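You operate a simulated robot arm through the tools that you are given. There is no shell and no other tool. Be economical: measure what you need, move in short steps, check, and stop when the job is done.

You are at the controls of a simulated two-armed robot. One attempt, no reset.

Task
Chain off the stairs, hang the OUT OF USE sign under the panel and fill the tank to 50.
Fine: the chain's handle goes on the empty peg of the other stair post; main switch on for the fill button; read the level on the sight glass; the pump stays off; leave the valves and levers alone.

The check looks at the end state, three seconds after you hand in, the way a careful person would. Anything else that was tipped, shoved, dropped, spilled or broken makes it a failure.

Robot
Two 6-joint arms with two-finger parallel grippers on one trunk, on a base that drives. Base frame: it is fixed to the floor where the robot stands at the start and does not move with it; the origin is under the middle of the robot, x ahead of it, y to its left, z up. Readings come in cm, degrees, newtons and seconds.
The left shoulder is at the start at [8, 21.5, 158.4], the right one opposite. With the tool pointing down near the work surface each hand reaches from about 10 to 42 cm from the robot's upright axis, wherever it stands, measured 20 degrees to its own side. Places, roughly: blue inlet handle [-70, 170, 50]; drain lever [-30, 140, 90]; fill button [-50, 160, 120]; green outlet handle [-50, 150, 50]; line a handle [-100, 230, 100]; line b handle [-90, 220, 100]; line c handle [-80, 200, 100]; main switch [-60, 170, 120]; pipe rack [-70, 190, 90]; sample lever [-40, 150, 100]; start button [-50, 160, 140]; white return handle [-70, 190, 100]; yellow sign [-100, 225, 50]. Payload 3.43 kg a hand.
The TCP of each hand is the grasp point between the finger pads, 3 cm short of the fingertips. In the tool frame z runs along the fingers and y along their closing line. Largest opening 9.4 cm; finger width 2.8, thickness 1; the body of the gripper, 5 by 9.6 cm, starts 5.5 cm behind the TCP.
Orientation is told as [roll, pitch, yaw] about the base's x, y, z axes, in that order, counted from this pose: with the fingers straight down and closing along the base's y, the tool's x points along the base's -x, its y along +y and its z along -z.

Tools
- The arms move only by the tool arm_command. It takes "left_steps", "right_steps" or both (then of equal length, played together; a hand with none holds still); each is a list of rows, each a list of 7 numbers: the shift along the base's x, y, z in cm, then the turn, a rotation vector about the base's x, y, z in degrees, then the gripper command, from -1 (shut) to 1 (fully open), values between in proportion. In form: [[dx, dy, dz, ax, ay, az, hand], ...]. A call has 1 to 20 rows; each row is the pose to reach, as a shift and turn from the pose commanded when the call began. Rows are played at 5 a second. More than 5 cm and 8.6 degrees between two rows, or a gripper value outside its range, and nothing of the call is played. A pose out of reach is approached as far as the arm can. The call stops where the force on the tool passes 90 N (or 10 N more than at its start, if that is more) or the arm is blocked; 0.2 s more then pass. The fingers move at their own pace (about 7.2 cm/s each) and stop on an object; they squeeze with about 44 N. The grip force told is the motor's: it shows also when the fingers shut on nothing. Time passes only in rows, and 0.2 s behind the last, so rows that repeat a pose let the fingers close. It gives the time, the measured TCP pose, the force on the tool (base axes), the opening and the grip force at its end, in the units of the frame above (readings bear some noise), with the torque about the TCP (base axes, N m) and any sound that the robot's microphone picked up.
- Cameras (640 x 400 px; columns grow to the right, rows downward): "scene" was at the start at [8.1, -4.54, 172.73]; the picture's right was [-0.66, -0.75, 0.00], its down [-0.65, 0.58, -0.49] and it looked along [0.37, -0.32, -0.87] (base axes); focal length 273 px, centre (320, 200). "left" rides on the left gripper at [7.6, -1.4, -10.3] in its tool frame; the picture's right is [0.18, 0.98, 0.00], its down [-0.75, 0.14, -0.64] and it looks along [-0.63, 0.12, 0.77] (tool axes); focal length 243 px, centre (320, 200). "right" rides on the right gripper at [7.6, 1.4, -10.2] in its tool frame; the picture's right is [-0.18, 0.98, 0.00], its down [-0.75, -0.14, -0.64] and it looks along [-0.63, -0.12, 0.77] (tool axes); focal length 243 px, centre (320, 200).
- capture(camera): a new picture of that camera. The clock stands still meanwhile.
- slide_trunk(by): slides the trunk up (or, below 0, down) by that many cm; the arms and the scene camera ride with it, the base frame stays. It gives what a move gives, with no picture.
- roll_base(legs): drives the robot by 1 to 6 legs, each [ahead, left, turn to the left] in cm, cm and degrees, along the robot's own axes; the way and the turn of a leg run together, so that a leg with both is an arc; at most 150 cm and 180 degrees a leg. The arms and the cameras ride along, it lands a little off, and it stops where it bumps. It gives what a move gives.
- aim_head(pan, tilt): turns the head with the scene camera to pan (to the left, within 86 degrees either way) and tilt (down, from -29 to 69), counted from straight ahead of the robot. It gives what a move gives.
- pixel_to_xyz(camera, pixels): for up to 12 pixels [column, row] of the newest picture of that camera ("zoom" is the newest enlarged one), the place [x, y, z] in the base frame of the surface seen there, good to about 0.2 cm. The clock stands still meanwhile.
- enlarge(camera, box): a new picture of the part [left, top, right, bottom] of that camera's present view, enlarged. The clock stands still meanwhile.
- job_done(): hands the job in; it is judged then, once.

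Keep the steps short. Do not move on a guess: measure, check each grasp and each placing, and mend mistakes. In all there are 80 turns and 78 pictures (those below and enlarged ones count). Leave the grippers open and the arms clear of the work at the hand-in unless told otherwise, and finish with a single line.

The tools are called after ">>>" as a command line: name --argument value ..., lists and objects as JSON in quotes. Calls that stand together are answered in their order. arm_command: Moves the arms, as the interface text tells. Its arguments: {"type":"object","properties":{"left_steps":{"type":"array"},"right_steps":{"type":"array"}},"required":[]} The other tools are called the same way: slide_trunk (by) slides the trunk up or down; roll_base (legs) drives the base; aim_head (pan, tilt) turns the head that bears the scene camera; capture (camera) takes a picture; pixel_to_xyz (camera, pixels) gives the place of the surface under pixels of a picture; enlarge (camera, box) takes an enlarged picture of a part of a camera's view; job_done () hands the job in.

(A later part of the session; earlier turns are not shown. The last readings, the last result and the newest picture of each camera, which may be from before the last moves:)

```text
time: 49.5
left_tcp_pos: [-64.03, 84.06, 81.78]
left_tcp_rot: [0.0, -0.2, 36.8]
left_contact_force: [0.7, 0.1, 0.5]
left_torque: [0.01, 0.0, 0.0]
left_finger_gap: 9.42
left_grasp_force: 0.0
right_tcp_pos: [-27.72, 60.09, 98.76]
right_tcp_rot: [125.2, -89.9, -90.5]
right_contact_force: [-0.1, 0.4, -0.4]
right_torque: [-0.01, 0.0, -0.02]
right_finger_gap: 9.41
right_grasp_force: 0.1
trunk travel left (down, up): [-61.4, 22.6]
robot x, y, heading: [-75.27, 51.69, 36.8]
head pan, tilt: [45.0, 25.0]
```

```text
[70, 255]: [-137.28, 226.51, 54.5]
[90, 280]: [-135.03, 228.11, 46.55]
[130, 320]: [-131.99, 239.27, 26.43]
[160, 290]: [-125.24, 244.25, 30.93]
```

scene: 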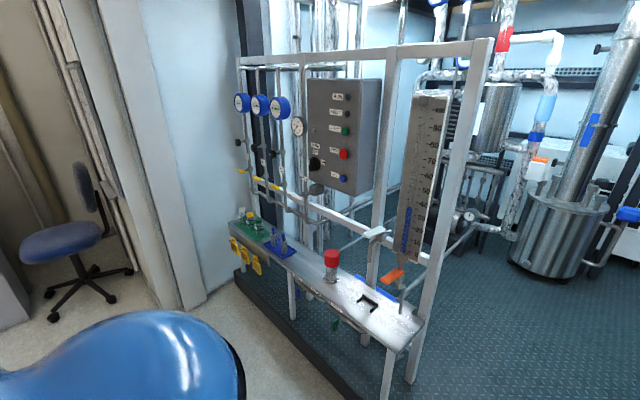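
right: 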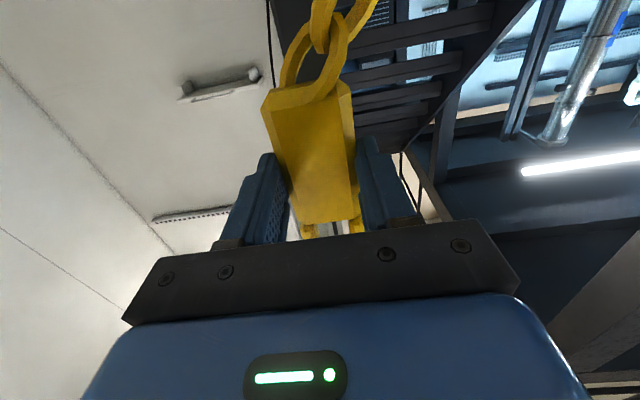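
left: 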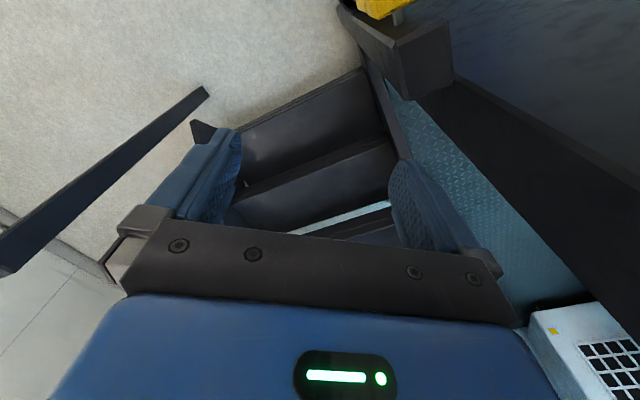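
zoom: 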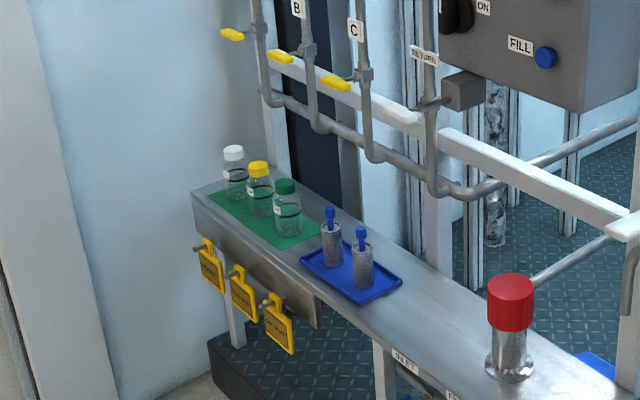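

Level on the glass stands near 38. The signs and panel need a closer look; I measure the pillar at far left, then drive another 60 cm left.

>>> pixel_to_xyz --camera "scene" --pixels '[[190, 305], [160, 290], [130, 275], [235, 275], [345, 390], [236, 250], [255, 265], [346, 130], [232, 225], [400, 345]]'

>>> roll_base --legs '[[0, 60, 0]]'

>>> aim_head --pan 20 --tilt 28

>>> capture --camera "scene"

```text
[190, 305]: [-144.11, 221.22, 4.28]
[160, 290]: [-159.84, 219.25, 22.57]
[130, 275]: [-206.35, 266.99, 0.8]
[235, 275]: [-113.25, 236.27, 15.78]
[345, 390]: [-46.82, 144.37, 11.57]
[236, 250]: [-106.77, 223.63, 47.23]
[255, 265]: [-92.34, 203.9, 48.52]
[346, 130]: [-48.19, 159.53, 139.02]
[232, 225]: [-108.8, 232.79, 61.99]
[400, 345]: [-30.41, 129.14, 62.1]
```

```text
time: 52.9
left_tcp_pos: [-99.93, 132.51, 81.76]
left_tcp_rot: [0.0, -0.2, 36.4]
left_contact_force: [-0.3, -0.9, -0.8]
left_torque: [0.0, 0.0, 0.01]
left_finger_gap: 9.38
left_grasp_force: 0.1
right_tcp_pos: [-63.78, 108.21, 98.97]
right_tcp_rot: [112.7, -89.9, -78.4]
right_contact_force: [-0.2, 1.1, 0.4]
right_torque: [0.01, 0.01, -0.01]
right_finger_gap: 9.39
right_grasp_force: 0.1
trunk travel left (down, up): [-61.4, 22.6]
robot x, y, heading: [-111.49, 100.08, 36.3]
head pan, tilt: [45.0, 25.0]
```

```text
time: 53.8
left_tcp_pos: [-99.89, 132.61, 81.78]
left_tcp_rot: [0.1, -0.1, 36.3]
left_contact_force: [-0.6, -0.7, 0.1]
left_torque: [-0.01, 0.01, -0.02]
left_finger_gap: 9.39
left_grasp_force: 0.1
right_tcp_pos: [-63.87, 108.24, 98.92]
right_tcp_rot: [122.7, -89.9, -88.4]
right_contact_force: [-0.2, 0.1, 0.3]
right_torque: [0.02, -0.02, -0.03]
right_finger_gap: 9.39
right_grasp_force: 0.0
trunk travel left (down, up): [-61.4, 22.6]
robot x, y, heading: [-111.98, 100.11, 36.5]
head pan, tilt: [20.0, 28.0]
```

```text
45 pictures are left
```

scene: 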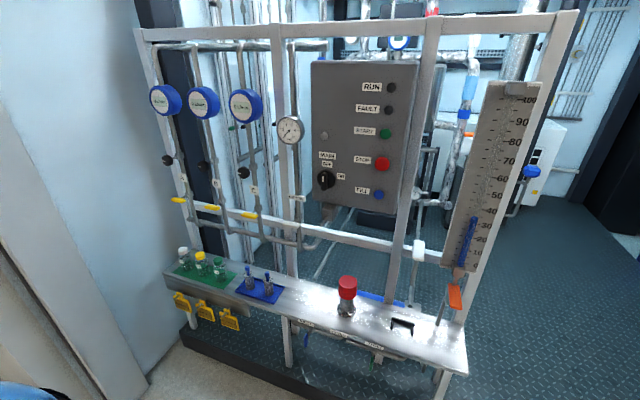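

Now the whole panel is in front. I enlarge the signs to read them, and the underside of the panel to find the hook.

>>> enlarge --camera "scene" --box '[160, 270, 260, 345]'

>>> pixel_to_xyz --camera "zoom" --pixels '[[120, 160], [270, 205], [420, 270], [100, 130], [255, 175], [410, 230]]'

>>> enlarge --camera "scene" --box '[290, 140, 410, 260]'

```text
5.33 times, centred on (210, 308) of scene
```

zoom: 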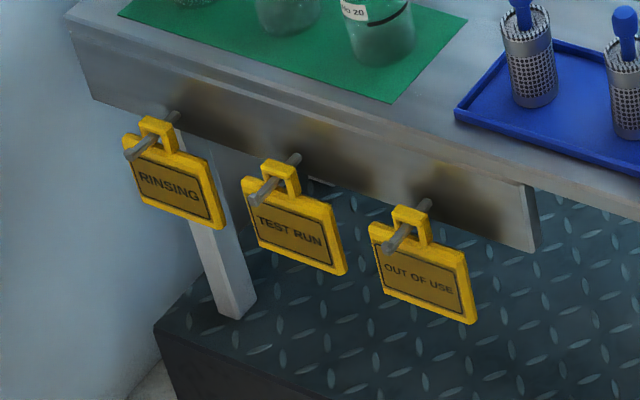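

```text
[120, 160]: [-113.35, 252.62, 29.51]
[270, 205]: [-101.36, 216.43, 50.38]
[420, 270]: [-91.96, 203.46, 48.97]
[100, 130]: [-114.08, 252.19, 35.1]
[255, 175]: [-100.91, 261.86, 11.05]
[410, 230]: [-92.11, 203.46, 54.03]
```

```text
3.33 times, centred on (350, 200) of scene
```

zoom: 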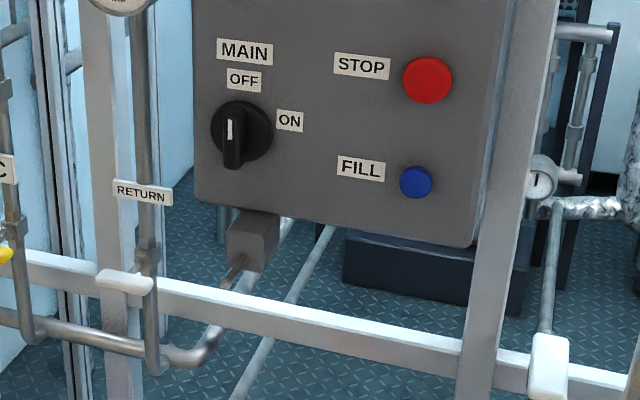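

The OUT OF USE sign is the right one of three, near [-92,203,49]. Under the panel there is a block with a hook near zoom (235,270). I measure these and the switch and button.

>>> pixel_to_xyz --camera "zoom" --pixels '[[252, 250], [240, 262], [232, 275], [224, 285], [270, 225], [237, 135], [231, 130], [232, 163], [415, 182], [427, 80], [300, 190], [400, 230]]'

>>> enlarge --camera "scene" --box '[310, 190, 350, 230]'

>>> enlarge --camera "scene" --box '[430, 75, 550, 310]'

```text
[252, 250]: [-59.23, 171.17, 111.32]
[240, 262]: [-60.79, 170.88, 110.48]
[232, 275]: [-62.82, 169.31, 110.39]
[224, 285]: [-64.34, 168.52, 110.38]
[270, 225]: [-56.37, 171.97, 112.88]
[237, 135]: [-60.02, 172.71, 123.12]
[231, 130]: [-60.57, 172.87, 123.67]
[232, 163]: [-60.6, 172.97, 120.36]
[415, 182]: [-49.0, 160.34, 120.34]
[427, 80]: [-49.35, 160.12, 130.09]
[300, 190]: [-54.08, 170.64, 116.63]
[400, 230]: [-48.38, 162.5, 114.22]
```

```text
10.00 times, centred on (330, 210) of scene
```

zoom: 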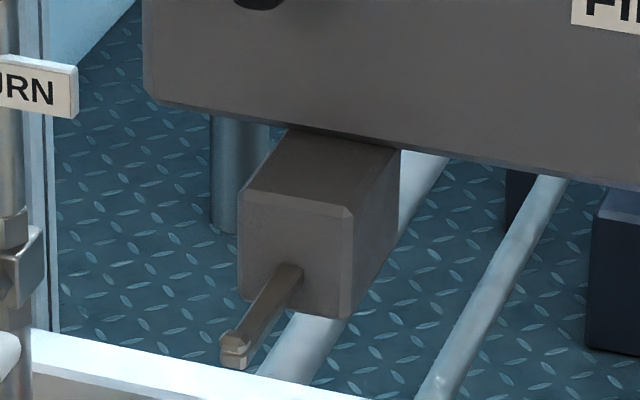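

```text
1.70 times, centred on (490, 192) of scene
```

zoom: 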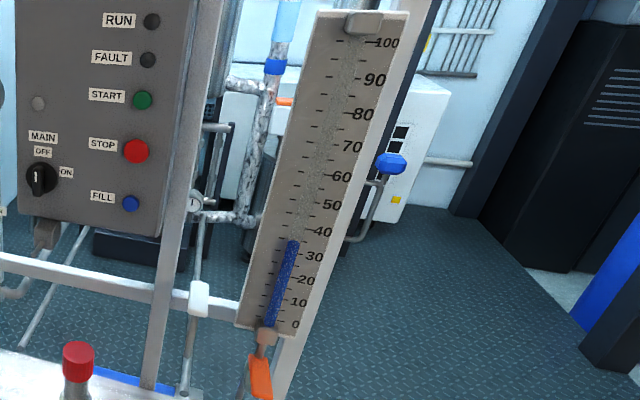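

Hook under the panel: from [-60.8,170.9,110.4] to tip [-64.3,168.5,110.4]. Level reads about 36. I go for the sign first: shift the right hand left 15 cm, drive 72 cm left, lower the trunk.

>>> arm_command --right_steps '[[-2.2, 3, 0, 0, 0, 0, 1], [-4.4, 6.1, 0, 0, 0, 0, 1], [-6.6, 9.1, 0, 0, 0, 0, 1], [-8.8, 12.1, 0, 0, 0, 0, 1], [-8.8, 12.1, 0, 0, 0, 0, 1]]'

>>> roll_base --legs '[[0, 72, -0.3]]'

>>> slide_trunk --by -35

>>> aim_head --pan 0 --tilt 35

>>> capture --camera "scene"

>>> capture --camera "right"

```text
time: 55.0
left_tcp_pos: [-100.04, 132.36, 81.76]
left_tcp_rot: [0.0, -0.2, 36.4]
left_contact_force: [-0.1, -0.3, -0.5]
left_torque: [-0.05, 0.02, -0.01]
left_finger_gap: 9.39
left_grasp_force: 0.2
right_tcp_pos: [-72.66, 120.39, 99.06]
right_tcp_rot: [129.9, -89.9, -95.7]
right_contact_force: [0.5, 0.4, 0.5]
right_torque: [0.03, 0.02, 0.0]
right_finger_gap: 9.41
right_grasp_force: 0.0
trunk travel left (down, up): [-61.4, 22.6]
robot x, y, heading: [-111.88, 99.87, 36.5]
head pan, tilt: [20.0, 28.0]
```

```text
time: 58.9
left_tcp_pos: [-142.19, 190.05, 81.88]
left_tcp_rot: [0.0, -0.1, 36.2]
left_contact_force: [-0.3, 0.2, 0.0]
left_torque: [0.02, 0.0, 0.0]
left_finger_gap: 9.4
left_grasp_force: 0.1
right_tcp_pos: [-114.93, 177.87, 99.02]
right_tcp_rot: [113.7, -89.9, -79.6]
right_contact_force: [0.3, -1.0, -0.9]
right_torque: [0.0, 0.0, 0.0]
right_finger_gap: 9.43
right_grasp_force: 0.0
trunk travel left (down, up): [-61.4, 22.6]
robot x, y, heading: [-153.9, 157.26, 36.2]
head pan, tilt: [20.0, 28.0]
```

```text
time: 62.3
left_tcp_pos: [-142.27, 190.02, 46.78]
left_tcp_rot: [0.1, -0.2, 36.3]
left_contact_force: [-0.8, -0.9, 0.1]
left_torque: [0.01, -0.02, 0.03]
left_finger_gap: 9.4
left_grasp_force: 0.1
right_tcp_pos: [-114.86, 177.72, 63.93]
right_tcp_rot: [126.8, -90.0, -92.7]
right_contact_force: [-0.2, -0.5, 0.4]
right_torque: [-0.02, -0.02, -0.01]
right_finger_gap: 9.42
right_grasp_force: 0.0
trunk travel left (down, up): [-26.4, 57.6]
robot x, y, heading: [-153.65, 157.76, 36.3]
head pan, tilt: [20.0, 28.0]
```

```text
time: 63.1
left_tcp_pos: [-142.17, 190.15, 46.75]
left_tcp_rot: [0.0, -0.2, 36.2]
left_contact_force: [-0.1, 0.0, -0.1]
left_torque: [0.03, 0.02, 0.0]
left_finger_gap: 9.41
left_grasp_force: 0.1
right_tcp_pos: [-114.91, 177.78, 64.03]
right_tcp_rot: [125.9, -89.9, -91.7]
right_contact_force: [0.6, 0.2, 0.0]
right_torque: [-0.05, -0.01, 0.01]
right_finger_gap: 9.4
right_grasp_force: 0.2
trunk travel left (down, up): [-26.4, 57.6]
robot x, y, heading: [-153.9, 157.68, 36.0]
head pan, tilt: [0.0, 35.0]
```

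```text
40 pictures are left
```

scene: 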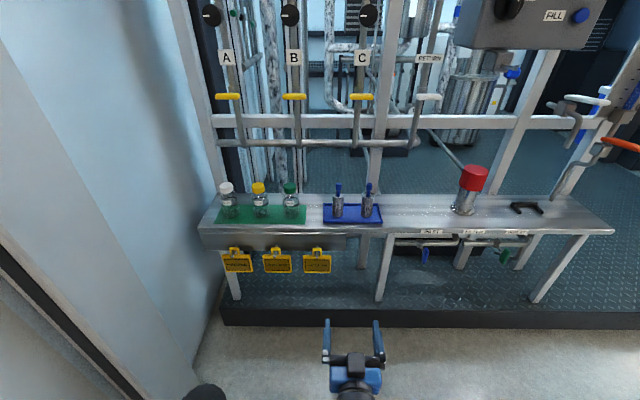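

```text
39 pictures are left
```

right: 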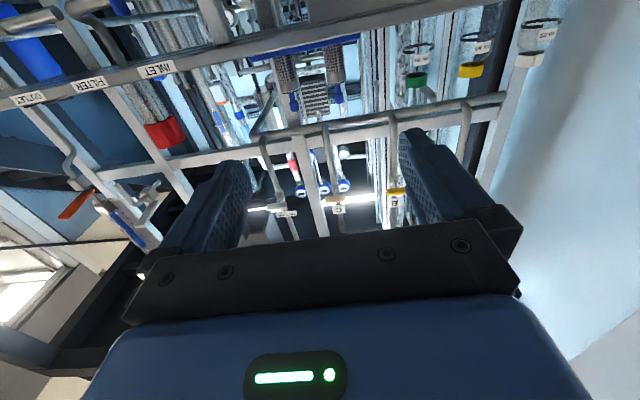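

Good square view: the OUT OF USE sign is at (317,260). I enlarge and measure it.

>>> enlarge --camera "scene" --box '[285, 230, 350, 285]'

```text
7.27 times, centred on (318, 258) of scene
```

zoom: 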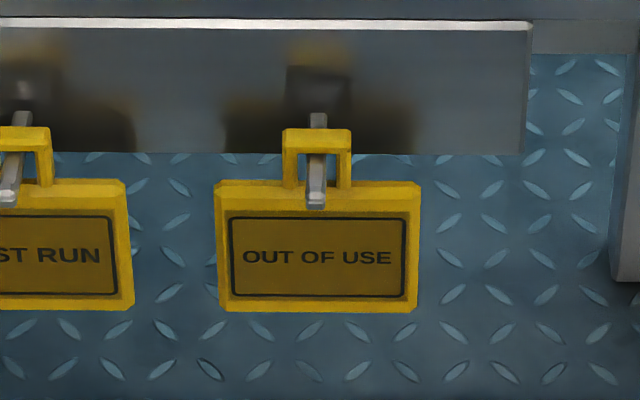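

>>> pixel_to_xyz --camera "zoom" --pixels '[[290, 135], [345, 135], [290, 165], [345, 165], [317, 200], [317, 120], [225, 200], [412, 200], [228, 300], [410, 300], [318, 255], [317, 90]]'

```text
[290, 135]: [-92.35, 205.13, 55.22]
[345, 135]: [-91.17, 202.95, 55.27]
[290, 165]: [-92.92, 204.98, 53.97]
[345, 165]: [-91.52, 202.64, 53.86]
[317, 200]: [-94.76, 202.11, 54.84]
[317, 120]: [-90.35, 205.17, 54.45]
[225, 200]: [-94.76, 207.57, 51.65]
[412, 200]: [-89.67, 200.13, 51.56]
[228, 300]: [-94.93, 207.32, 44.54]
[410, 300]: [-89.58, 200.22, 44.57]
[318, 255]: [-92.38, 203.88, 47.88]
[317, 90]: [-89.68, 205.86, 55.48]
```

Sign plate is 9.2 wide (too wide), but its loop is 3 cm wide at z 52.3–55.6; centre lateral 219.1, front at depth 45.1, peg tip at 42.2. I'll grip the loop from both sides. First I check the gap between my left arm and the wall at left.

>>> pixel_to_xyz --camera "scene" --pixels '[[205, 390], [192, 388], [180, 385], [205, 365], [150, 330], [100, 330], [170, 250]]'

>>> arm_command --right_steps '[[-1, 1.4, -2.5, 0, 0, 0, 0.4], [-2, 2.8, -5, 0, 0, 0, 0.4], [-3, 4.3, -7.5, 0, 0, 0, 0.4], [-4.6, 6.3, -10, 0, 0, 0, 0.4], [-4.6, 6.3, -10, 0, 0, 0, 0.4]]'

```text
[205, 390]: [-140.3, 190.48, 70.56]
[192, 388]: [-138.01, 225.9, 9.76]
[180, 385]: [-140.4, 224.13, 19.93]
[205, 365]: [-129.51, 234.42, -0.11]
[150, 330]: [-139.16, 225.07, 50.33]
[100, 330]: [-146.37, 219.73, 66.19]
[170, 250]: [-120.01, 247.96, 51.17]
```

```text
time: 64.3
left_tcp_pos: [-142.16, 190.08, 46.73]
left_tcp_rot: [-0.1, -0.1, 36.2]
left_contact_force: [-0.2, 0.1, -0.3]
left_torque: [-0.01, 0.02, -0.03]
left_finger_gap: 9.42
left_grasp_force: 0.0
right_tcp_pos: [-119.4, 184.38, 53.88]
right_tcp_rot: [124.1, -89.8, -90.1]
right_contact_force: [0.8, -0.1, 0.6]
right_torque: [-0.01, -0.01, 0.0]
right_finger_gap: 6.58
right_grasp_force: 0.1
trunk travel left (down, up): [-26.4, 57.6]
robot x, y, heading: [-153.95, 157.38, 36.1]
head pan, tilt: [0.0, 35.0]
```

The wall is at lateral 264, 27 cm beyond the left hand, so driving straight ahead is safe. I drive 20 cm ahead, then check alignment.

>>> roll_base --legs '[[20, 0, 0]]'

>>> capture --camera "right"

>>> enlarge --camera "scene" --box '[240, 250, 400, 400]'

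```text
time: 65.9
left_tcp_pos: [-125.75, 201.84, 46.76]
left_tcp_rot: [0.0, -0.1, 36.0]
left_contact_force: [0.1, 1.2, -0.2]
left_torque: [-0.02, 0.02, 0.04]
left_finger_gap: 9.4
left_grasp_force: 0.0
right_tcp_pos: [-103.19, 196.12, 53.91]
right_tcp_rot: [69.3, -89.9, -35.4]
right_contact_force: [0.4, -0.6, 0.7]
right_torque: [0.03, -0.01, -0.01]
right_finger_gap: 6.56
right_grasp_force: 0.0
trunk travel left (down, up): [-26.4, 57.6]
robot x, y, heading: [-137.86, 169.41, 35.8]
head pan, tilt: [0.0, 35.0]
```

```text
37 pictures are left
```

right: 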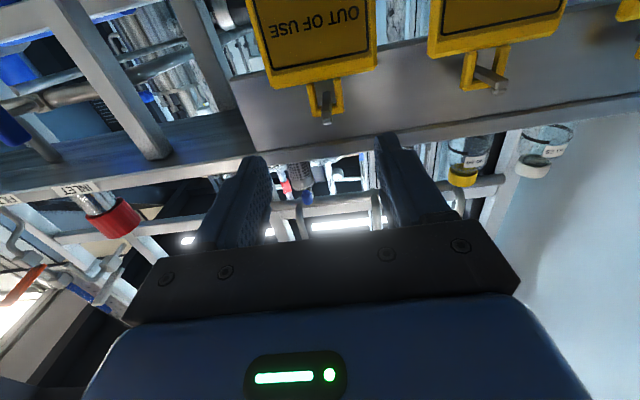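

```text
2.67 times, centred on (320, 325) of scene
```

zoom: 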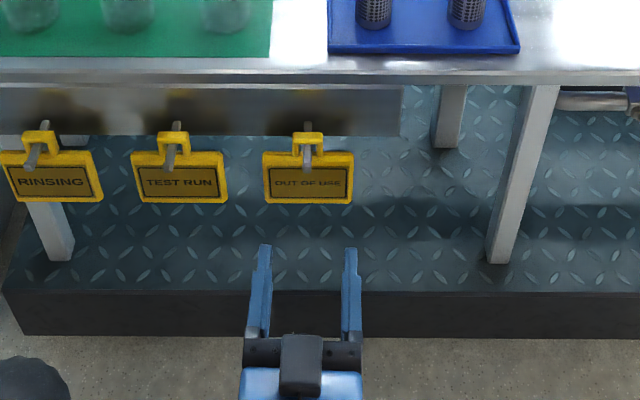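

Aligned at lateral 219.3. I advance 12.3 cm with a 2° yaw trim and close on the loop.

>>> arm_command --right_steps '[[2.5, 1.8, 0.1, 0, 0, 0.7, 0.4], [5, 3.5, 0.1, 0, 0, 1.3, 0.4], [7.5, 5.3, 0.1, 0, 0, 2, 0.4], [10.05, 7.1, 0.1, 0, 0, 2, 0.4], [10.05, 7.1, 0.1, 0, 0, 2, 0.4], [10.05, 7.1, 0.1, 0, 0, 2, -0.3], [10.05, 7.1, 0.1, 0, 0, 2, -1], [10.05, 7.1, 0.1, 0, 0, 2, -1]]'

>>> enlarge --camera "scene" --box '[270, 260, 370, 350]'

```text
time: 67.7
left_tcp_pos: [-125.99, 201.98, 46.73]
left_tcp_rot: [0.1, -0.2, 36.0]
left_contact_force: [-0.8, -0.6, -0.7]
left_torque: [-0.04, 0.01, 0.01]
left_finger_gap: 9.41
left_grasp_force: 0.0
right_tcp_pos: [-93.08, 203.33, 54.01]
right_tcp_rot: [128.7, -89.8, -92.6]
right_contact_force: [1.0, 0.7, 0.9]
right_torque: [0.04, -0.02, -0.01]
right_finger_gap: 3.1
right_grasp_force: 43.6
trunk travel left (down, up): [-26.4, 57.6]
robot x, y, heading: [-137.66, 169.83, 36.1]
head pan, tilt: [0.0, 35.0]
```

```text
4.44 times, centred on (320, 305) of scene
```

zoom: 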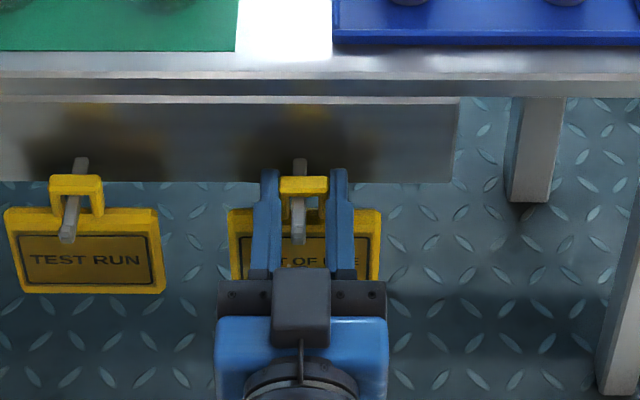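

The loop is gripped (3.1 cm, 44 N). I lift 0.9 cm and draw back 9 cm off the peg.

>>> arm_command --right_steps '[[0, 0, 0.5, 0, 0, 0, -1], [0, 0, 0.9, 0, 0, 0, -1], [-1.6, -1.2, 0.9, 0, 0, 0, -1], [-3.6, -2.6, 0.9, 0, 0, 0, -1], [-5.6, -4.1, 0.9, 0, 0, 0, -1], [-7.3, -5.3, 0.9, 0, 0, 0, -1], [-7.3, -5.3, 0.9, 0, 0, 0, -1]]'

>>> enlarge --camera "scene" --box '[250, 260, 390, 380]'

```text
time: 69.3
left_tcp_pos: [-125.86, 201.87, 46.83]
left_tcp_rot: [0.0, -0.2, 36.0]
left_contact_force: [-0.3, 0.9, -0.3]
left_torque: [0.02, -0.01, 0.03]
left_finger_gap: 9.4
left_grasp_force: 0.0
right_tcp_pos: [-100.33, 197.84, 54.92]
right_tcp_rot: [122.5, -90.0, -86.5]
right_contact_force: [-0.1, 0.0, -0.3]
right_torque: [-0.01, 0.0, -0.02]
right_finger_gap: 3.08
right_grasp_force: 43.9
trunk travel left (down, up): [-26.4, 57.6]
robot x, y, heading: [-138.1, 169.53, 36.1]
head pan, tilt: [0.0, 35.0]
```

```text
3.33 times, centred on (320, 320) of scene
```

zoom: 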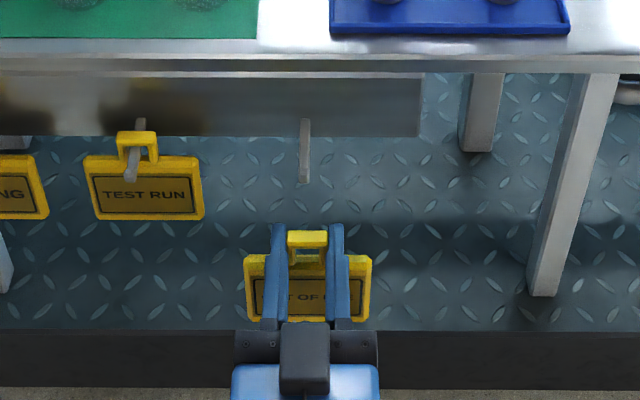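

Sign is free in the hand. I back off 20 cm, drive right 45 cm, then raise the trunk 55 cm to the hook's height.

>>> roll_base --legs '[[-20, 0, 0], [0, -45, 0]]'

>>> slide_trunk --by 40

>>> slide_trunk --by 15.6

>>> aim_head --pan 0 --tilt 40

>>> capture --camera "scene"

```text
time: 73.3
left_tcp_pos: [-115.48, 153.6, 46.75]
left_tcp_rot: [-0.1, -0.2, 36.4]
left_contact_force: [-0.2, 1.1, 0.4]
left_torque: [0.0, 0.0, 0.0]
left_finger_gap: 9.4
left_grasp_force: 0.2
right_tcp_pos: [-89.97, 149.69, 54.93]
right_tcp_rot: [110.1, -89.9, -74.0]
right_contact_force: [0.9, 0.3, -0.9]
right_torque: [-0.02, 0.01, -0.02]
right_finger_gap: 3.11
right_grasp_force: 43.6
trunk travel left (down, up): [-26.4, 57.6]
robot x, y, heading: [-127.14, 121.0, 36.3]
head pan, tilt: [0.0, 35.0]
```

```text
time: 77.1
left_tcp_pos: [-115.58, 153.56, 86.76]
left_tcp_rot: [0.0, -0.1, 36.4]
left_contact_force: [0.4, 0.3, -0.4]
left_torque: [0.0, 0.0, 0.01]
left_finger_gap: 9.41
left_grasp_force: 0.2
right_tcp_pos: [-89.97, 149.76, 94.93]
right_tcp_rot: [119.3, -89.9, -82.9]
right_contact_force: [-0.1, -0.2, -0.1]
right_torque: [-0.03, -0.01, -0.01]
right_finger_gap: 3.07
right_grasp_force: 44.0
trunk travel left (down, up): [-66.4, 17.6]
robot x, y, heading: [-126.92, 120.98, 36.3]
head pan, tilt: [0.0, 35.0]
```

```text
time: 78.9
left_tcp_pos: [-115.56, 153.56, 102.51]
left_tcp_rot: [0.0, -0.1, 36.4]
left_contact_force: [-0.1, 0.7, 0.2]
left_torque: [-0.02, 0.0, 0.01]
left_finger_gap: 9.41
left_grasp_force: 0.0
right_tcp_pos: [-90.14, 149.78, 110.53]
right_tcp_rot: [117.6, -90.0, -81.2]
right_contact_force: [-1.1, 0.0, -1.0]
right_torque: [0.02, -0.04, 0.02]
right_finger_gap: 3.08
right_grasp_force: 44.3
trunk travel left (down, up): [-82.0, 2.0]
robot x, y, heading: [-127.01, 121.3, 36.2]
head pan, tilt: [0.0, 35.0]
```

```text
time: 79.6
left_tcp_pos: [-115.61, 153.54, 102.44]
left_tcp_rot: [0.0, -0.1, 36.4]
left_contact_force: [0.0, 0.0, -0.6]
left_torque: [0.0, -0.01, 0.0]
left_finger_gap: 9.41
left_grasp_force: 0.1
right_tcp_pos: [-90.16, 149.6, 110.5]
right_tcp_rot: [115.9, -89.9, -79.7]
right_contact_force: [0.0, 0.3, -0.5]
right_torque: [-0.01, 0.0, 0.0]
right_finger_gap: 3.08
right_grasp_force: 44.0
trunk travel left (down, up): [-82.0, 2.0]
robot x, y, heading: [-126.98, 120.93, 36.2]
head pan, tilt: [0.0, 40.0]
```

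```text
33 pictures are left
```

scene: 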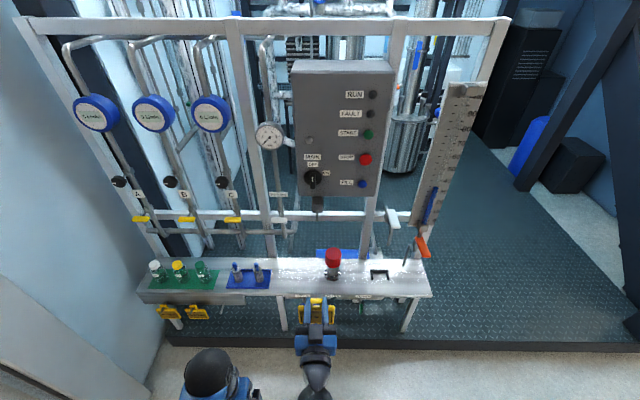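

The hook is at (318,207), with a frame bar just below at (318,216). I must know if the bar interferes; I enlarge and measure.

>>> enlarge --camera "scene" --box '[265, 160, 390, 240]'

```text
5.00 times, centred on (328, 200) of scene
```

zoom: 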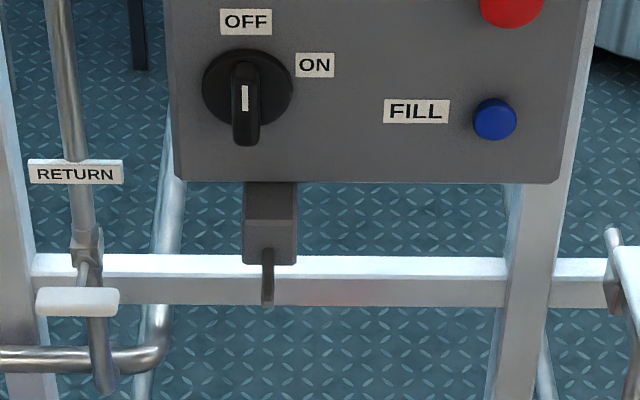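

>>> pixel_to_xyz --camera "zoom" --pixels '[[268, 298], [268, 280], [268, 255], [285, 240], [350, 268], [350, 292], [420, 268], [247, 100], [244, 135], [495, 120], [230, 60], [75, 300]]'

```text
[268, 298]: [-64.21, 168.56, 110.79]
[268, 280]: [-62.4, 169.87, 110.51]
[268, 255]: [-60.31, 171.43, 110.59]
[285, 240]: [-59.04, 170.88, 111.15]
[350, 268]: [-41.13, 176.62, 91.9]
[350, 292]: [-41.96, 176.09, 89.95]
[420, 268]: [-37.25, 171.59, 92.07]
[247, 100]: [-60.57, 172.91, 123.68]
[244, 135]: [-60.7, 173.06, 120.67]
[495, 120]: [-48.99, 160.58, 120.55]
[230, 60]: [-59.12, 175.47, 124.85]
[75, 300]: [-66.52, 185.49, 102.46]
```

The bar is behind (depth 70, z 92), no hindrance. Peg: lateral 174.1, depth 47.2–52, top z 110.6. I drive 21 cm ahead, then check.

>>> roll_base --legs '[[21, 0, 0]]'

>>> capture --camera "scene"

>>> capture --camera "right"

```text
time: 81.2
left_tcp_pos: [-98.93, 165.97, 102.53]
left_tcp_rot: [0.0, -0.3, 36.6]
left_contact_force: [-0.5, -0.6, 0.5]
left_torque: [0.08, 0.01, 0.0]
left_finger_gap: 9.38
left_grasp_force: 0.0
right_tcp_pos: [-73.46, 162.22, 110.78]
right_tcp_rot: [169.2, -89.7, -132.7]
right_contact_force: [-0.3, 0.3, -0.4]
right_torque: [-0.02, 0.02, -0.04]
right_finger_gap: 3.1
right_grasp_force: 44.3
trunk travel left (down, up): [-82.0, 2.0]
robot x, y, heading: [-109.91, 133.65, 36.8]
head pan, tilt: [0.0, 40.0]
```

```text
31 pictures are left
```

scene: 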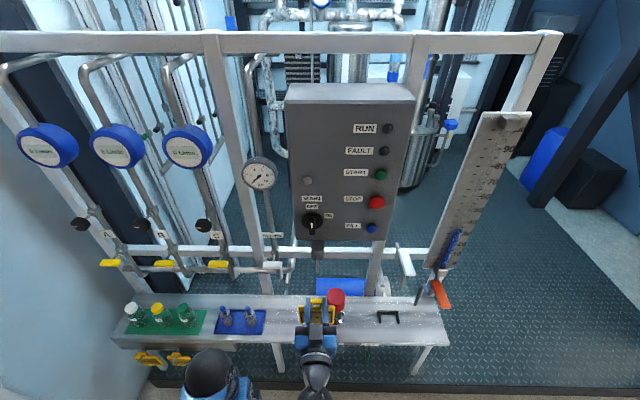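

```text
30 pictures are left
```

right: 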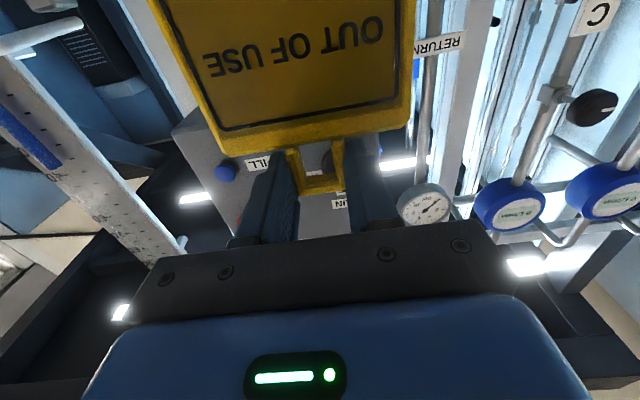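

Hand at depth 36.0, lateral 174.4, z 110.8. I enlarge to measure the loop against the hook.

>>> enlarge --camera "scene" --box '[280, 235, 355, 335]'

>>> pixel_to_xyz --camera "scene" --pixels '[[318, 256], [317, 250], [318, 245], [311, 301], [317, 300], [322, 300], [303, 309], [331, 309], [371, 229], [312, 222]]'

```text
4.00 times, centred on (318, 285) of scene
```

zoom: 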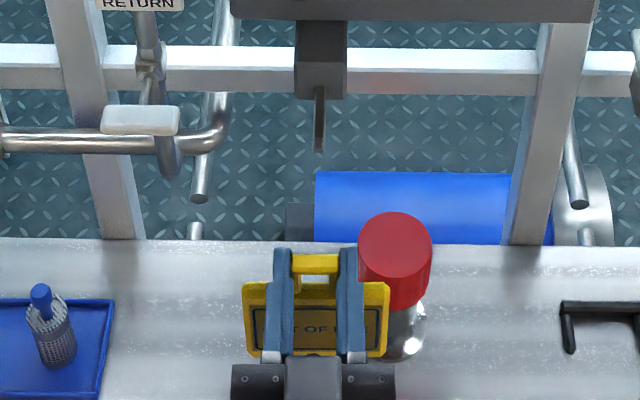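

```text
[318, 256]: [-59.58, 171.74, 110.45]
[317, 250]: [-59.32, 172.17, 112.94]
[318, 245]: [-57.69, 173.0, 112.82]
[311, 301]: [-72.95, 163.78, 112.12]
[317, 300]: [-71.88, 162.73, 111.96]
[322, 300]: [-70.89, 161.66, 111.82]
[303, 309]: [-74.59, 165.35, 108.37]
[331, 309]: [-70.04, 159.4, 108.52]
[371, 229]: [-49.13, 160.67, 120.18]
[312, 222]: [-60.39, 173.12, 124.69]
```

Loop centre 173.9 against peg 174.1; heights fit. I push forward 11.3 cm in small steps, then lower 0.8.

>>> arm_command --right_steps '[[2.5, 1.9, 0, 0, 0, 0, -1], [4.5, 3.4, 0, 0, 0, 0, -1], [6, 4.5, 0, 0, 0, 0, -1], [7.6, 5.7, 0, 0, 0, 0, -1], [9.05, 6.76, 0, 0, 0, 0, -1], [9.05, 6.76, 0, 0, 0, 0, -1], [9.05, 6.76, -0.4, 0, 0, 0, -1], [9.05, 6.76, -0.7, 0, 0, 0, -1]]'

>>> enlarge --camera "scene" --box '[280, 220, 355, 300]'

```text
time: 83.0
left_tcp_pos: [-98.58, 166.16, 102.32]
left_tcp_rot: [0.1, -0.1, 36.6]
left_contact_force: [-0.5, 1.0, -0.3]
left_torque: [0.04, 0.0, 0.01]
left_finger_gap: 9.38
left_grasp_force: 0.0
right_tcp_pos: [-64.13, 169.3, 109.95]
right_tcp_rot: [157.4, -89.7, -120.7]
right_contact_force: [1.1, -0.7, 5.4]
right_torque: [-0.01, -0.04, -0.02]
right_finger_gap: 3.11
right_grasp_force: 43.8
trunk travel left (down, up): [-82.0, 2.0]
robot x, y, heading: [-110.09, 133.48, 36.7]
head pan, tilt: [0.0, 40.0]
```

```text
5.00 times, centred on (318, 260) of scene
```

zoom: 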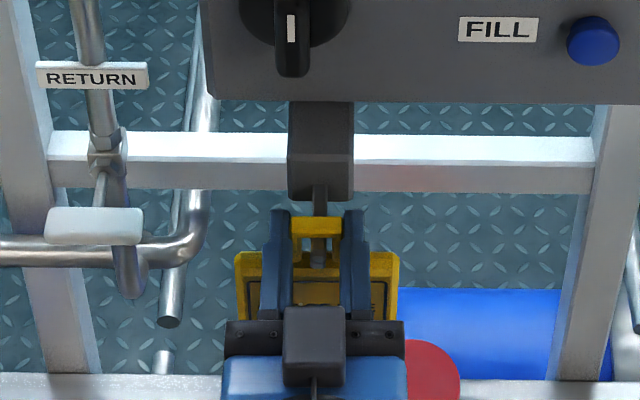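

The bar of the loop rests on the hook (5 N upward) and the hook shows through the loop. I open and draw straight back.

>>> arm_command --right_steps '[[0, 0, 0, 0, 0, 0, -0.1], [0, 0, 0, 0, 0, 0, 0.3], [0, 0, 0, 0, 0, 0, 0.3], [-2, -1.5, 0, 0, 0, 0, 0.3], [-4.8, -3.5, 0, 0, 0, 0, 0.3], [-7.6, -5.6, 0, 0, 0, 0, 0.3], [-10.5, -7.7, 0, 0, 0, 0, 0.3]]'

>>> enlarge --camera "scene" --box '[270, 190, 390, 310]'

>>> pixel_to_xyz --camera "zoom" --pixels '[[128, 107], [126, 128], [338, 131], [120, 60]]'

```text
time: 84.6
left_tcp_pos: [-98.64, 166.18, 102.37]
left_tcp_rot: [0.0, -0.1, 36.6]
left_contact_force: [0.4, -0.3, 0.3]
left_torque: [0.04, 0.0, -0.01]
left_finger_gap: 9.4
left_grasp_force: 0.1
right_tcp_pos: [-74.62, 161.24, 109.77]
right_tcp_rot: [115.3, -89.9, -78.5]
right_contact_force: [0.2, 0.1, 0.2]
right_torque: [0.03, 0.01, -0.01]
right_finger_gap: 6.09
right_grasp_force: 0.0
trunk travel left (down, up): [-82.0, 2.0]
robot x, y, heading: [-110.25, 134.09, 36.6]
head pan, tilt: [0.0, 40.0]
```

```text
3.33 times, centred on (330, 250) of scene
```

zoom: 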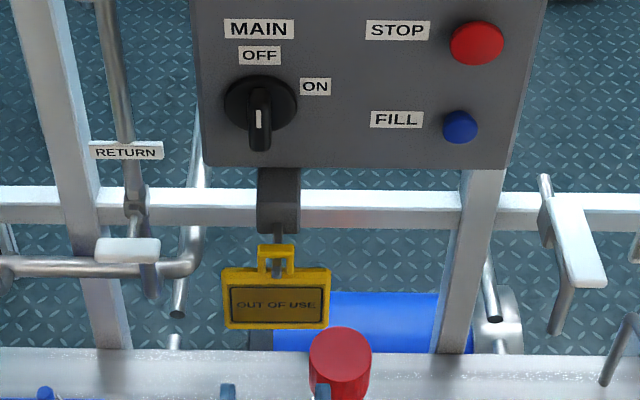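

```text
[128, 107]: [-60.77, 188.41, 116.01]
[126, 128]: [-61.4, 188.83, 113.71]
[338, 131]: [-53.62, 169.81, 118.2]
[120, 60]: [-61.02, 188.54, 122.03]
```

The sign hangs on the hook. Now the main switch: I enlarge the knob and measure it.

>>> enlarge --camera "scene" --box '[290, 200, 340, 245]'

```text
8.89 times, centred on (315, 222) of scene
```

zoom: 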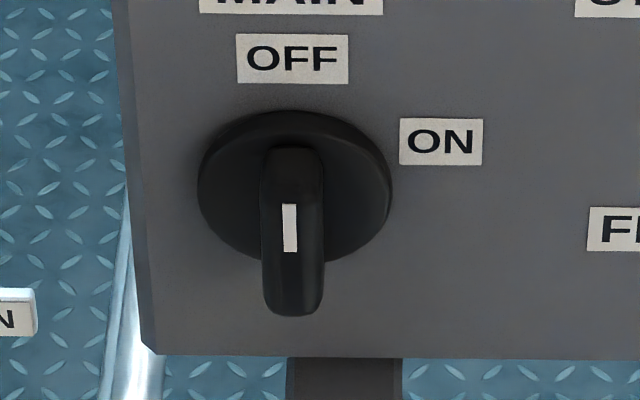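

>>> pixel_to_xyz --camera "zoom" --pixels '[[290, 155], [290, 180], [290, 210], [290, 250], [290, 300], [268, 230], [318, 230], [215, 190], [375, 190], [230, 150], [440, 200], [440, 142]]'

```text
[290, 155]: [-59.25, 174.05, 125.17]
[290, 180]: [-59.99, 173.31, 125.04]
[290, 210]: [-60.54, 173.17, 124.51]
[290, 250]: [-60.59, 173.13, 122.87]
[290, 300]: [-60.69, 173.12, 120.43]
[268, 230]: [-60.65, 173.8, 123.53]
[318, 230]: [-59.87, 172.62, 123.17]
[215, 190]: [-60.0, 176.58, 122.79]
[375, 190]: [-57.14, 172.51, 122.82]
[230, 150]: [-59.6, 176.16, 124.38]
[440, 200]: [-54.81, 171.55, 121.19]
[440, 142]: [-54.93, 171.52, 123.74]
```

Knob bar: centre lateral 175.65, z 122.5, front at depth 52.8, dial face at 55.2. I raise the hand 12.7 cm, drive 6 cm ahead, and read the pose.

>>> arm_command --right_steps '[[-0.3, 0.4, 3.2, 0, 0, 0, 0.3], [-0.5, 0.7, 6.4, 0, 0, 0, 0.3], [-0.7, 1, 9.6, 0, 0, 0, 0.3], [-0.8, 1.1, 12.7, 0, 0, 0, 0.3], [-0.8, 1.1, 12.7, 0, 0, 0, 0.3]]'

>>> roll_base --legs '[[6, 0, 0]]'

```text
time: 85.8
left_tcp_pos: [-98.63, 166.18, 102.37]
left_tcp_rot: [0.0, 0.0, 36.7]
left_contact_force: [-0.4, -0.4, -0.3]
left_torque: [-0.02, 0.03, -0.01]
left_finger_gap: 9.42
left_grasp_force: 0.1
right_tcp_pos: [-75.56, 162.59, 122.69]
right_tcp_rot: [121.0, -89.9, -84.4]
right_contact_force: [-0.4, 0.3, -0.1]
right_torque: [0.0, 0.03, -0.02]
right_finger_gap: 6.08
right_grasp_force: 0.0
trunk travel left (down, up): [-82.0, 2.0]
robot x, y, heading: [-110.39, 133.65, 36.6]
head pan, tilt: [0.0, 40.0]
```

```text
time: 86.8
left_tcp_pos: [-94.82, 169.07, 102.78]
left_tcp_rot: [-0.1, -0.6, 36.6]
left_contact_force: [-0.3, -0.8, 0.1]
left_torque: [0.05, -0.09, 0.01]
left_finger_gap: 9.38
left_grasp_force: 0.0
right_tcp_pos: [-71.84, 165.32, 123.16]
right_tcp_rot: [176.2, -89.4, -139.7]
right_contact_force: [-0.3, -1.0, -0.2]
right_torque: [0.0, 0.0, 0.0]
right_finger_gap: 6.1
right_grasp_force: 0.1
trunk travel left (down, up): [-82.0, 2.0]
robot x, y, heading: [-105.56, 137.0, 36.5]
head pan, tilt: [0.0, 40.0]
```

The hand rose 0.4 and tilted slightly, as though the base touches the platform edge. I back off 2 cm and read again.

>>> roll_base --legs '[[-2.5, 0, 0]]'

```text
time: 87.6
left_tcp_pos: [-95.75, 168.34, 102.24]
left_tcp_rot: [0.1, 0.3, 36.6]
left_contact_force: [1.1, 0.3, -0.5]
left_torque: [-0.04, 0.05, 0.0]
left_finger_gap: 9.38
left_grasp_force: 0.0
right_tcp_pos: [-72.47, 164.72, 122.55]
right_tcp_rot: [9.3, -89.8, 27.2]
right_contact_force: [-1.1, 0.1, 0.2]
right_torque: [0.01, -0.01, 0.01]
right_finger_gap: 6.1
right_grasp_force: 0.1
trunk travel left (down, up): [-82.0, 2.0]
robot x, y, heading: [-107.86, 135.68, 36.8]
head pan, tilt: [0.0, 40.0]
```

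Hand at depth 38.2, lateral 175.9, z 122.55. I advance 13.4 cm with the fingers astride the bar.

>>> arm_command --right_steps '[[2.2, 1.5, 0, 0, 0, 0, 0.1], [4.4, 3.1, 0, 0, 0, 0, 0.1], [6.6, 4.6, 0, 0, 0, 0, 0.1], [8.8, 6.2, 0, 0, 0, 0, 0.1], [10.9, 7.7, 0, 0, 0, 0, 0.1], [10.9, 7.7, 0, 0, 0, 0, 0.1]]'

>>> enlarge --camera "scene" --box '[260, 190, 390, 320]'

```text
time: 89.0
left_tcp_pos: [-96.12, 168.18, 102.41]
left_tcp_rot: [0.0, 0.0, 36.7]
left_contact_force: [0.2, 0.3, -0.5]
left_torque: [0.0, -0.03, 0.0]
left_finger_gap: 9.39
left_grasp_force: 0.0
right_tcp_pos: [-61.99, 172.34, 122.7]
right_tcp_rot: [81.4, -90.0, -44.8]
right_contact_force: [0.1, 1.5, -0.4]
right_torque: [0.02, 0.02, 0.01]
right_finger_gap: 5.19
right_grasp_force: 0.0
trunk travel left (down, up): [-82.0, 2.0]
robot x, y, heading: [-107.54, 135.81, 36.5]
head pan, tilt: [0.0, 40.0]
```

```text
3.08 times, centred on (325, 255) of scene
```

zoom: 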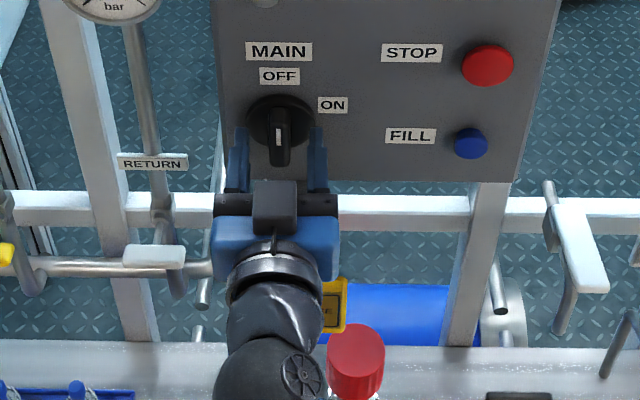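

Fingers straddle the bar. I go 0.4 deeper, close, and turn clockwise toward ON in small steps.

>>> arm_command --right_steps '[[0.4, 0.05, -0.1, 0, 0, 0, 0.1], [0.4, 0.05, -0.1, 0, 0, 0, -0.5], [0.4, 0.05, -0.1, 0, 0, 0, -1], [0.4, 0.05, -0.1, 0, 0, 0, -1], [0.4, 0.05, -0.1, 6.6, 4.8, 0, -1], [0.4, 0.05, -0.1, 13.2, 9.6, 0, -1], [0.4, 0.05, -0.1, 19.9, 14.4, 0, -1], [0.4, 0.05, -0.1, 26.5, 19.2, 0, -1], [0.4, 0.05, -0.1, 33.1, 24, 0, -1], [0.4, 0.05, -0.1, 39.7, 28.9, 0, -1], [0.4, 0.05, -0.1, 46.3, 33.7, 0, -1], [0.4, 0.05, -0.1, 52.9, 38.5, 0, -1], [0.4, 0.05, -0.1, 59.6, 43.3, 0, -1], [0.4, 0.05, -0.1, 66.2, 48.1, 0, -1], [0.4, 0.05, -0.1, 72.8, 52.9, 0, -1], [0.4, 0.05, -0.1, 72.8, 52.9, 0, -1]]'

>>> enlarge --camera "scene" --box '[260, 190, 390, 320]'

```text
time: 92.4
left_tcp_pos: [-95.93, 168.06, 102.49]
left_tcp_rot: [0.1, -0.2, 36.7]
left_contact_force: [0.2, 0.7, -0.2]
left_torque: [0.01, 0.0, 0.0]
left_finger_gap: 9.39
left_grasp_force: 0.2
right_tcp_pos: [-61.54, 172.22, 122.27]
right_tcp_rot: [90.2, 0.0, -54.1]
right_contact_force: [-8.0, -15.0, -29.5]
right_torque: [-0.72, 0.78, 1.0]
right_finger_gap: 1.85
right_grasp_force: 44.7
trunk travel left (down, up): [-82.0, 2.0]
robot x, y, heading: [-107.81, 135.65, 36.6]
head pan, tilt: [0.0, 40.0]
```

```text
3.08 times, centred on (325, 255) of scene
```

zoom: 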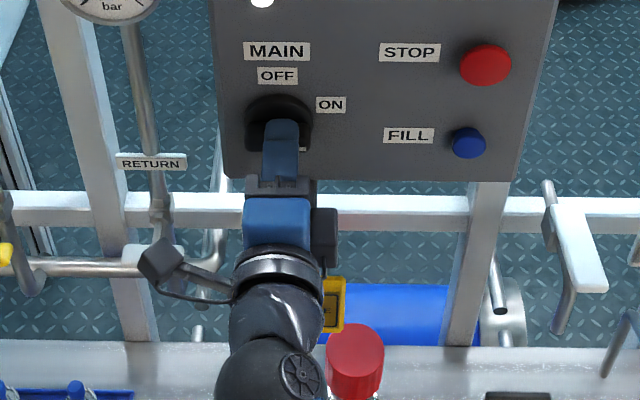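

The knob is turned and the lamp above it is lit. I open, draw back 9 cm and check.

>>> arm_command --right_steps '[[0, 0, 0, 0, 0, 0, -0.2], [0, 0, 0, 0, 0, 0, 0.1], [0, 0, 0, 0, 0, 0, 0.1], [-2, -1.5, 0, 0, 0, 0, 0.1], [-4.4, -3.3, 0, 0, 0, 0, 0.1], [-7.2, -5.4, 0, 0, 0, 0, 0.1]]'

>>> enlarge --camera "scene" --box '[260, 150, 390, 280]'

```text
time: 93.8
left_tcp_pos: [-96.26, 168.0, 102.46]
left_tcp_rot: [0.1, -0.2, 36.7]
left_contact_force: [1.4, 0.4, 1.0]
left_torque: [-0.02, 0.03, 0.05]
left_finger_gap: 9.39
left_grasp_force: 0.2
right_tcp_pos: [-68.66, 166.68, 122.65]
right_tcp_rot: [90.7, 0.1, -54.0]
right_contact_force: [-1.1, -1.0, 0.3]
right_torque: [-0.04, -0.02, 0.05]
right_finger_gap: 5.18
right_grasp_force: 0.0
trunk travel left (down, up): [-82.0, 2.0]
robot x, y, heading: [-107.56, 135.65, 36.9]
head pan, tilt: [0.0, 40.0]
```

```text
3.08 times, centred on (325, 215) of scene
```

zoom: 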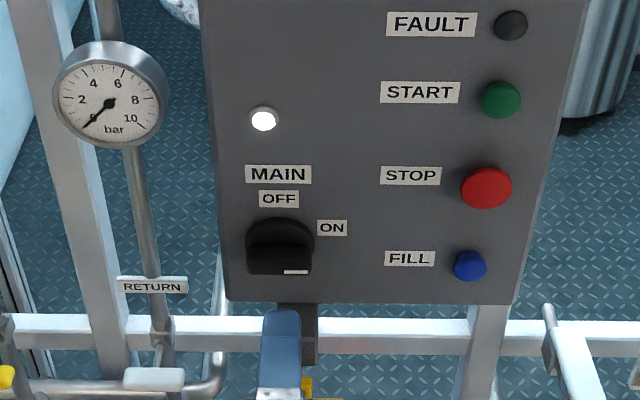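

Switch is at ON with the lamp lit. Now I shut the fingers, move 16.5 cm right in front of the blue FILL button, and measure button and level.

>>> pixel_to_xyz --camera "zoom" --pixels '[[470, 265], [460, 265], [480, 265], [470, 255], [470, 275], [445, 285], [487, 188]]'

>>> arm_command --right_steps '[[2.4, -3.3, -0.5, 0, 0, 0, -1], [4.9, -6.7, -1, 0, 0, 0, -1], [7.3, -10, -1.6, 0, 0, 0, -1], [9.7, -13.3, -2.2, 0, 0, 0, -1], [9.7, -13.3, -2.2, 0, 0, 0, -1]]'

>>> aim_head --pan -12 --tilt 35

>>> capture --camera "scene"

```text
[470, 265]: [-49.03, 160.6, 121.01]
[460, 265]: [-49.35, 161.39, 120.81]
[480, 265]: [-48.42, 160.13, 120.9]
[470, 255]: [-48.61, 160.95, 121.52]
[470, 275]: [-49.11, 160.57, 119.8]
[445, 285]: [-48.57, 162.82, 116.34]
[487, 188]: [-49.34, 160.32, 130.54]
```

```text
time: 95.0
left_tcp_pos: [-96.06, 168.11, 102.41]
left_tcp_rot: [0.1, -0.1, 36.7]
left_contact_force: [0.0, -1.4, -0.6]
left_torque: [-0.03, -0.01, 0.02]
left_finger_gap: 9.38
left_grasp_force: 0.0
right_tcp_pos: [-59.28, 153.67, 120.61]
right_tcp_rot: [90.7, 0.2, -53.9]
right_contact_force: [-0.5, 0.4, 0.3]
right_torque: [-0.01, 0.0, 0.0]
right_finger_gap: 0.0
right_grasp_force: 33.1
trunk travel left (down, up): [-82.0, 2.0]
robot x, y, heading: [-107.37, 135.77, 36.8]
head pan, tilt: [0.0, 40.0]
```

```text
time: 95.7
left_tcp_pos: [-96.08, 168.19, 102.4]
left_tcp_rot: [0.0, -0.1, 36.7]
left_contact_force: [0.6, 0.4, 0.1]
left_torque: [0.01, 0.01, -0.01]
left_finger_gap: 9.44
left_grasp_force: 0.0
right_tcp_pos: [-59.23, 153.79, 120.7]
right_tcp_rot: [90.6, -0.1, -54.1]
right_contact_force: [-0.1, -0.5, -0.1]
right_torque: [-0.02, -0.01, -0.04]
right_finger_gap: 0.01
right_grasp_force: 32.9
trunk travel left (down, up): [-82.0, 2.0]
robot x, y, heading: [-107.66, 135.74, 36.9]
head pan, tilt: [-12.0, 35.0]
```

```text
22 pictures are left
```

scene: 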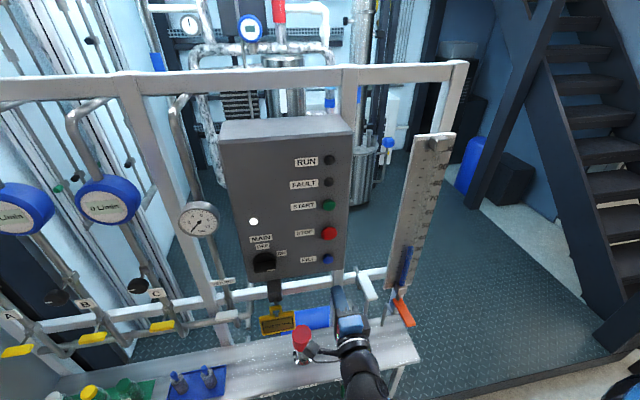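

Button front at depth 54.8, lateral 158.75, z 120.7; the hand is 9.3 cm short. I read the level first, then advance to just before the button.

>>> enlarge --camera "scene" --box '[375, 195, 445, 300]'

>>> arm_command --right_steps '[[2.3, 1.3, 0, 0, 0, 0, -1], [4.5, 2.8, 0, 0, 0, 0, -1], [6.9, 4.5, 0, 0, 0, 0, -1], [6.9, 4.5, 0, 0, 0, 0, -1]]'

```text
3.81 times, centred on (410, 248) of scene
```

zoom: 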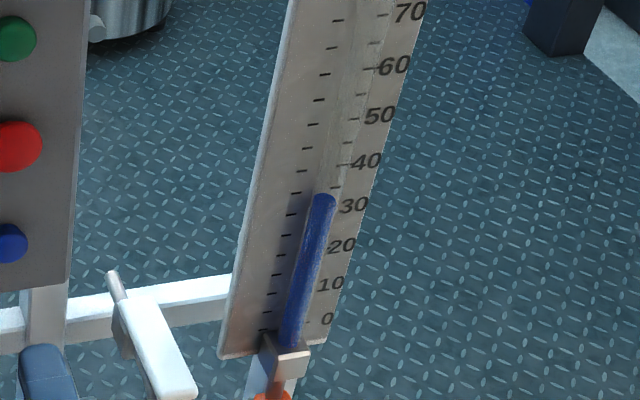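

```text
time: 96.7
left_tcp_pos: [-96.05, 168.01, 102.47]
left_tcp_rot: [0.1, -0.1, 36.7]
left_contact_force: [0.2, -0.2, -0.2]
left_torque: [0.0, 0.04, 0.0]
left_finger_gap: 9.4
left_grasp_force: 0.1
right_tcp_pos: [-52.2, 158.18, 120.34]
right_tcp_rot: [90.6, 0.1, -54.0]
right_contact_force: [-0.9, -0.1, 0.4]
right_torque: [-0.02, 0.02, 0.01]
right_finger_gap: 0.0
right_grasp_force: 32.7
trunk travel left (down, up): [-82.0, 2.0]
robot x, y, heading: [-107.44, 135.54, 36.8]
head pan, tilt: [-12.0, 35.0]
```

Hand tip is 1 cm short of the button. I measure heights of the scale marks and the column top so I can read the level without parallax.

>>> pixel_to_xyz --camera "zoom" --pixels '[[382, 14], [368, 68], [353, 120], [342, 165], [331, 208], [313, 124], [302, 171], [297, 193], [325, 196], [324, 200], [330, 250], [307, 323]]'

```text
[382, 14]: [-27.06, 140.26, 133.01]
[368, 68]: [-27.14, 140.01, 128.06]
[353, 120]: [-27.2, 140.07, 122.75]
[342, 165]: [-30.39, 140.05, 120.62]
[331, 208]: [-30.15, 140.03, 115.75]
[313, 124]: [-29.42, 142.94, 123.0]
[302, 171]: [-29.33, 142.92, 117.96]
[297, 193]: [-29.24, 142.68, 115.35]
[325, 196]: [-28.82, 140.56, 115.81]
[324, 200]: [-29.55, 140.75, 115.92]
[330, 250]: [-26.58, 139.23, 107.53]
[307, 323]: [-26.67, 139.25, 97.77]
```

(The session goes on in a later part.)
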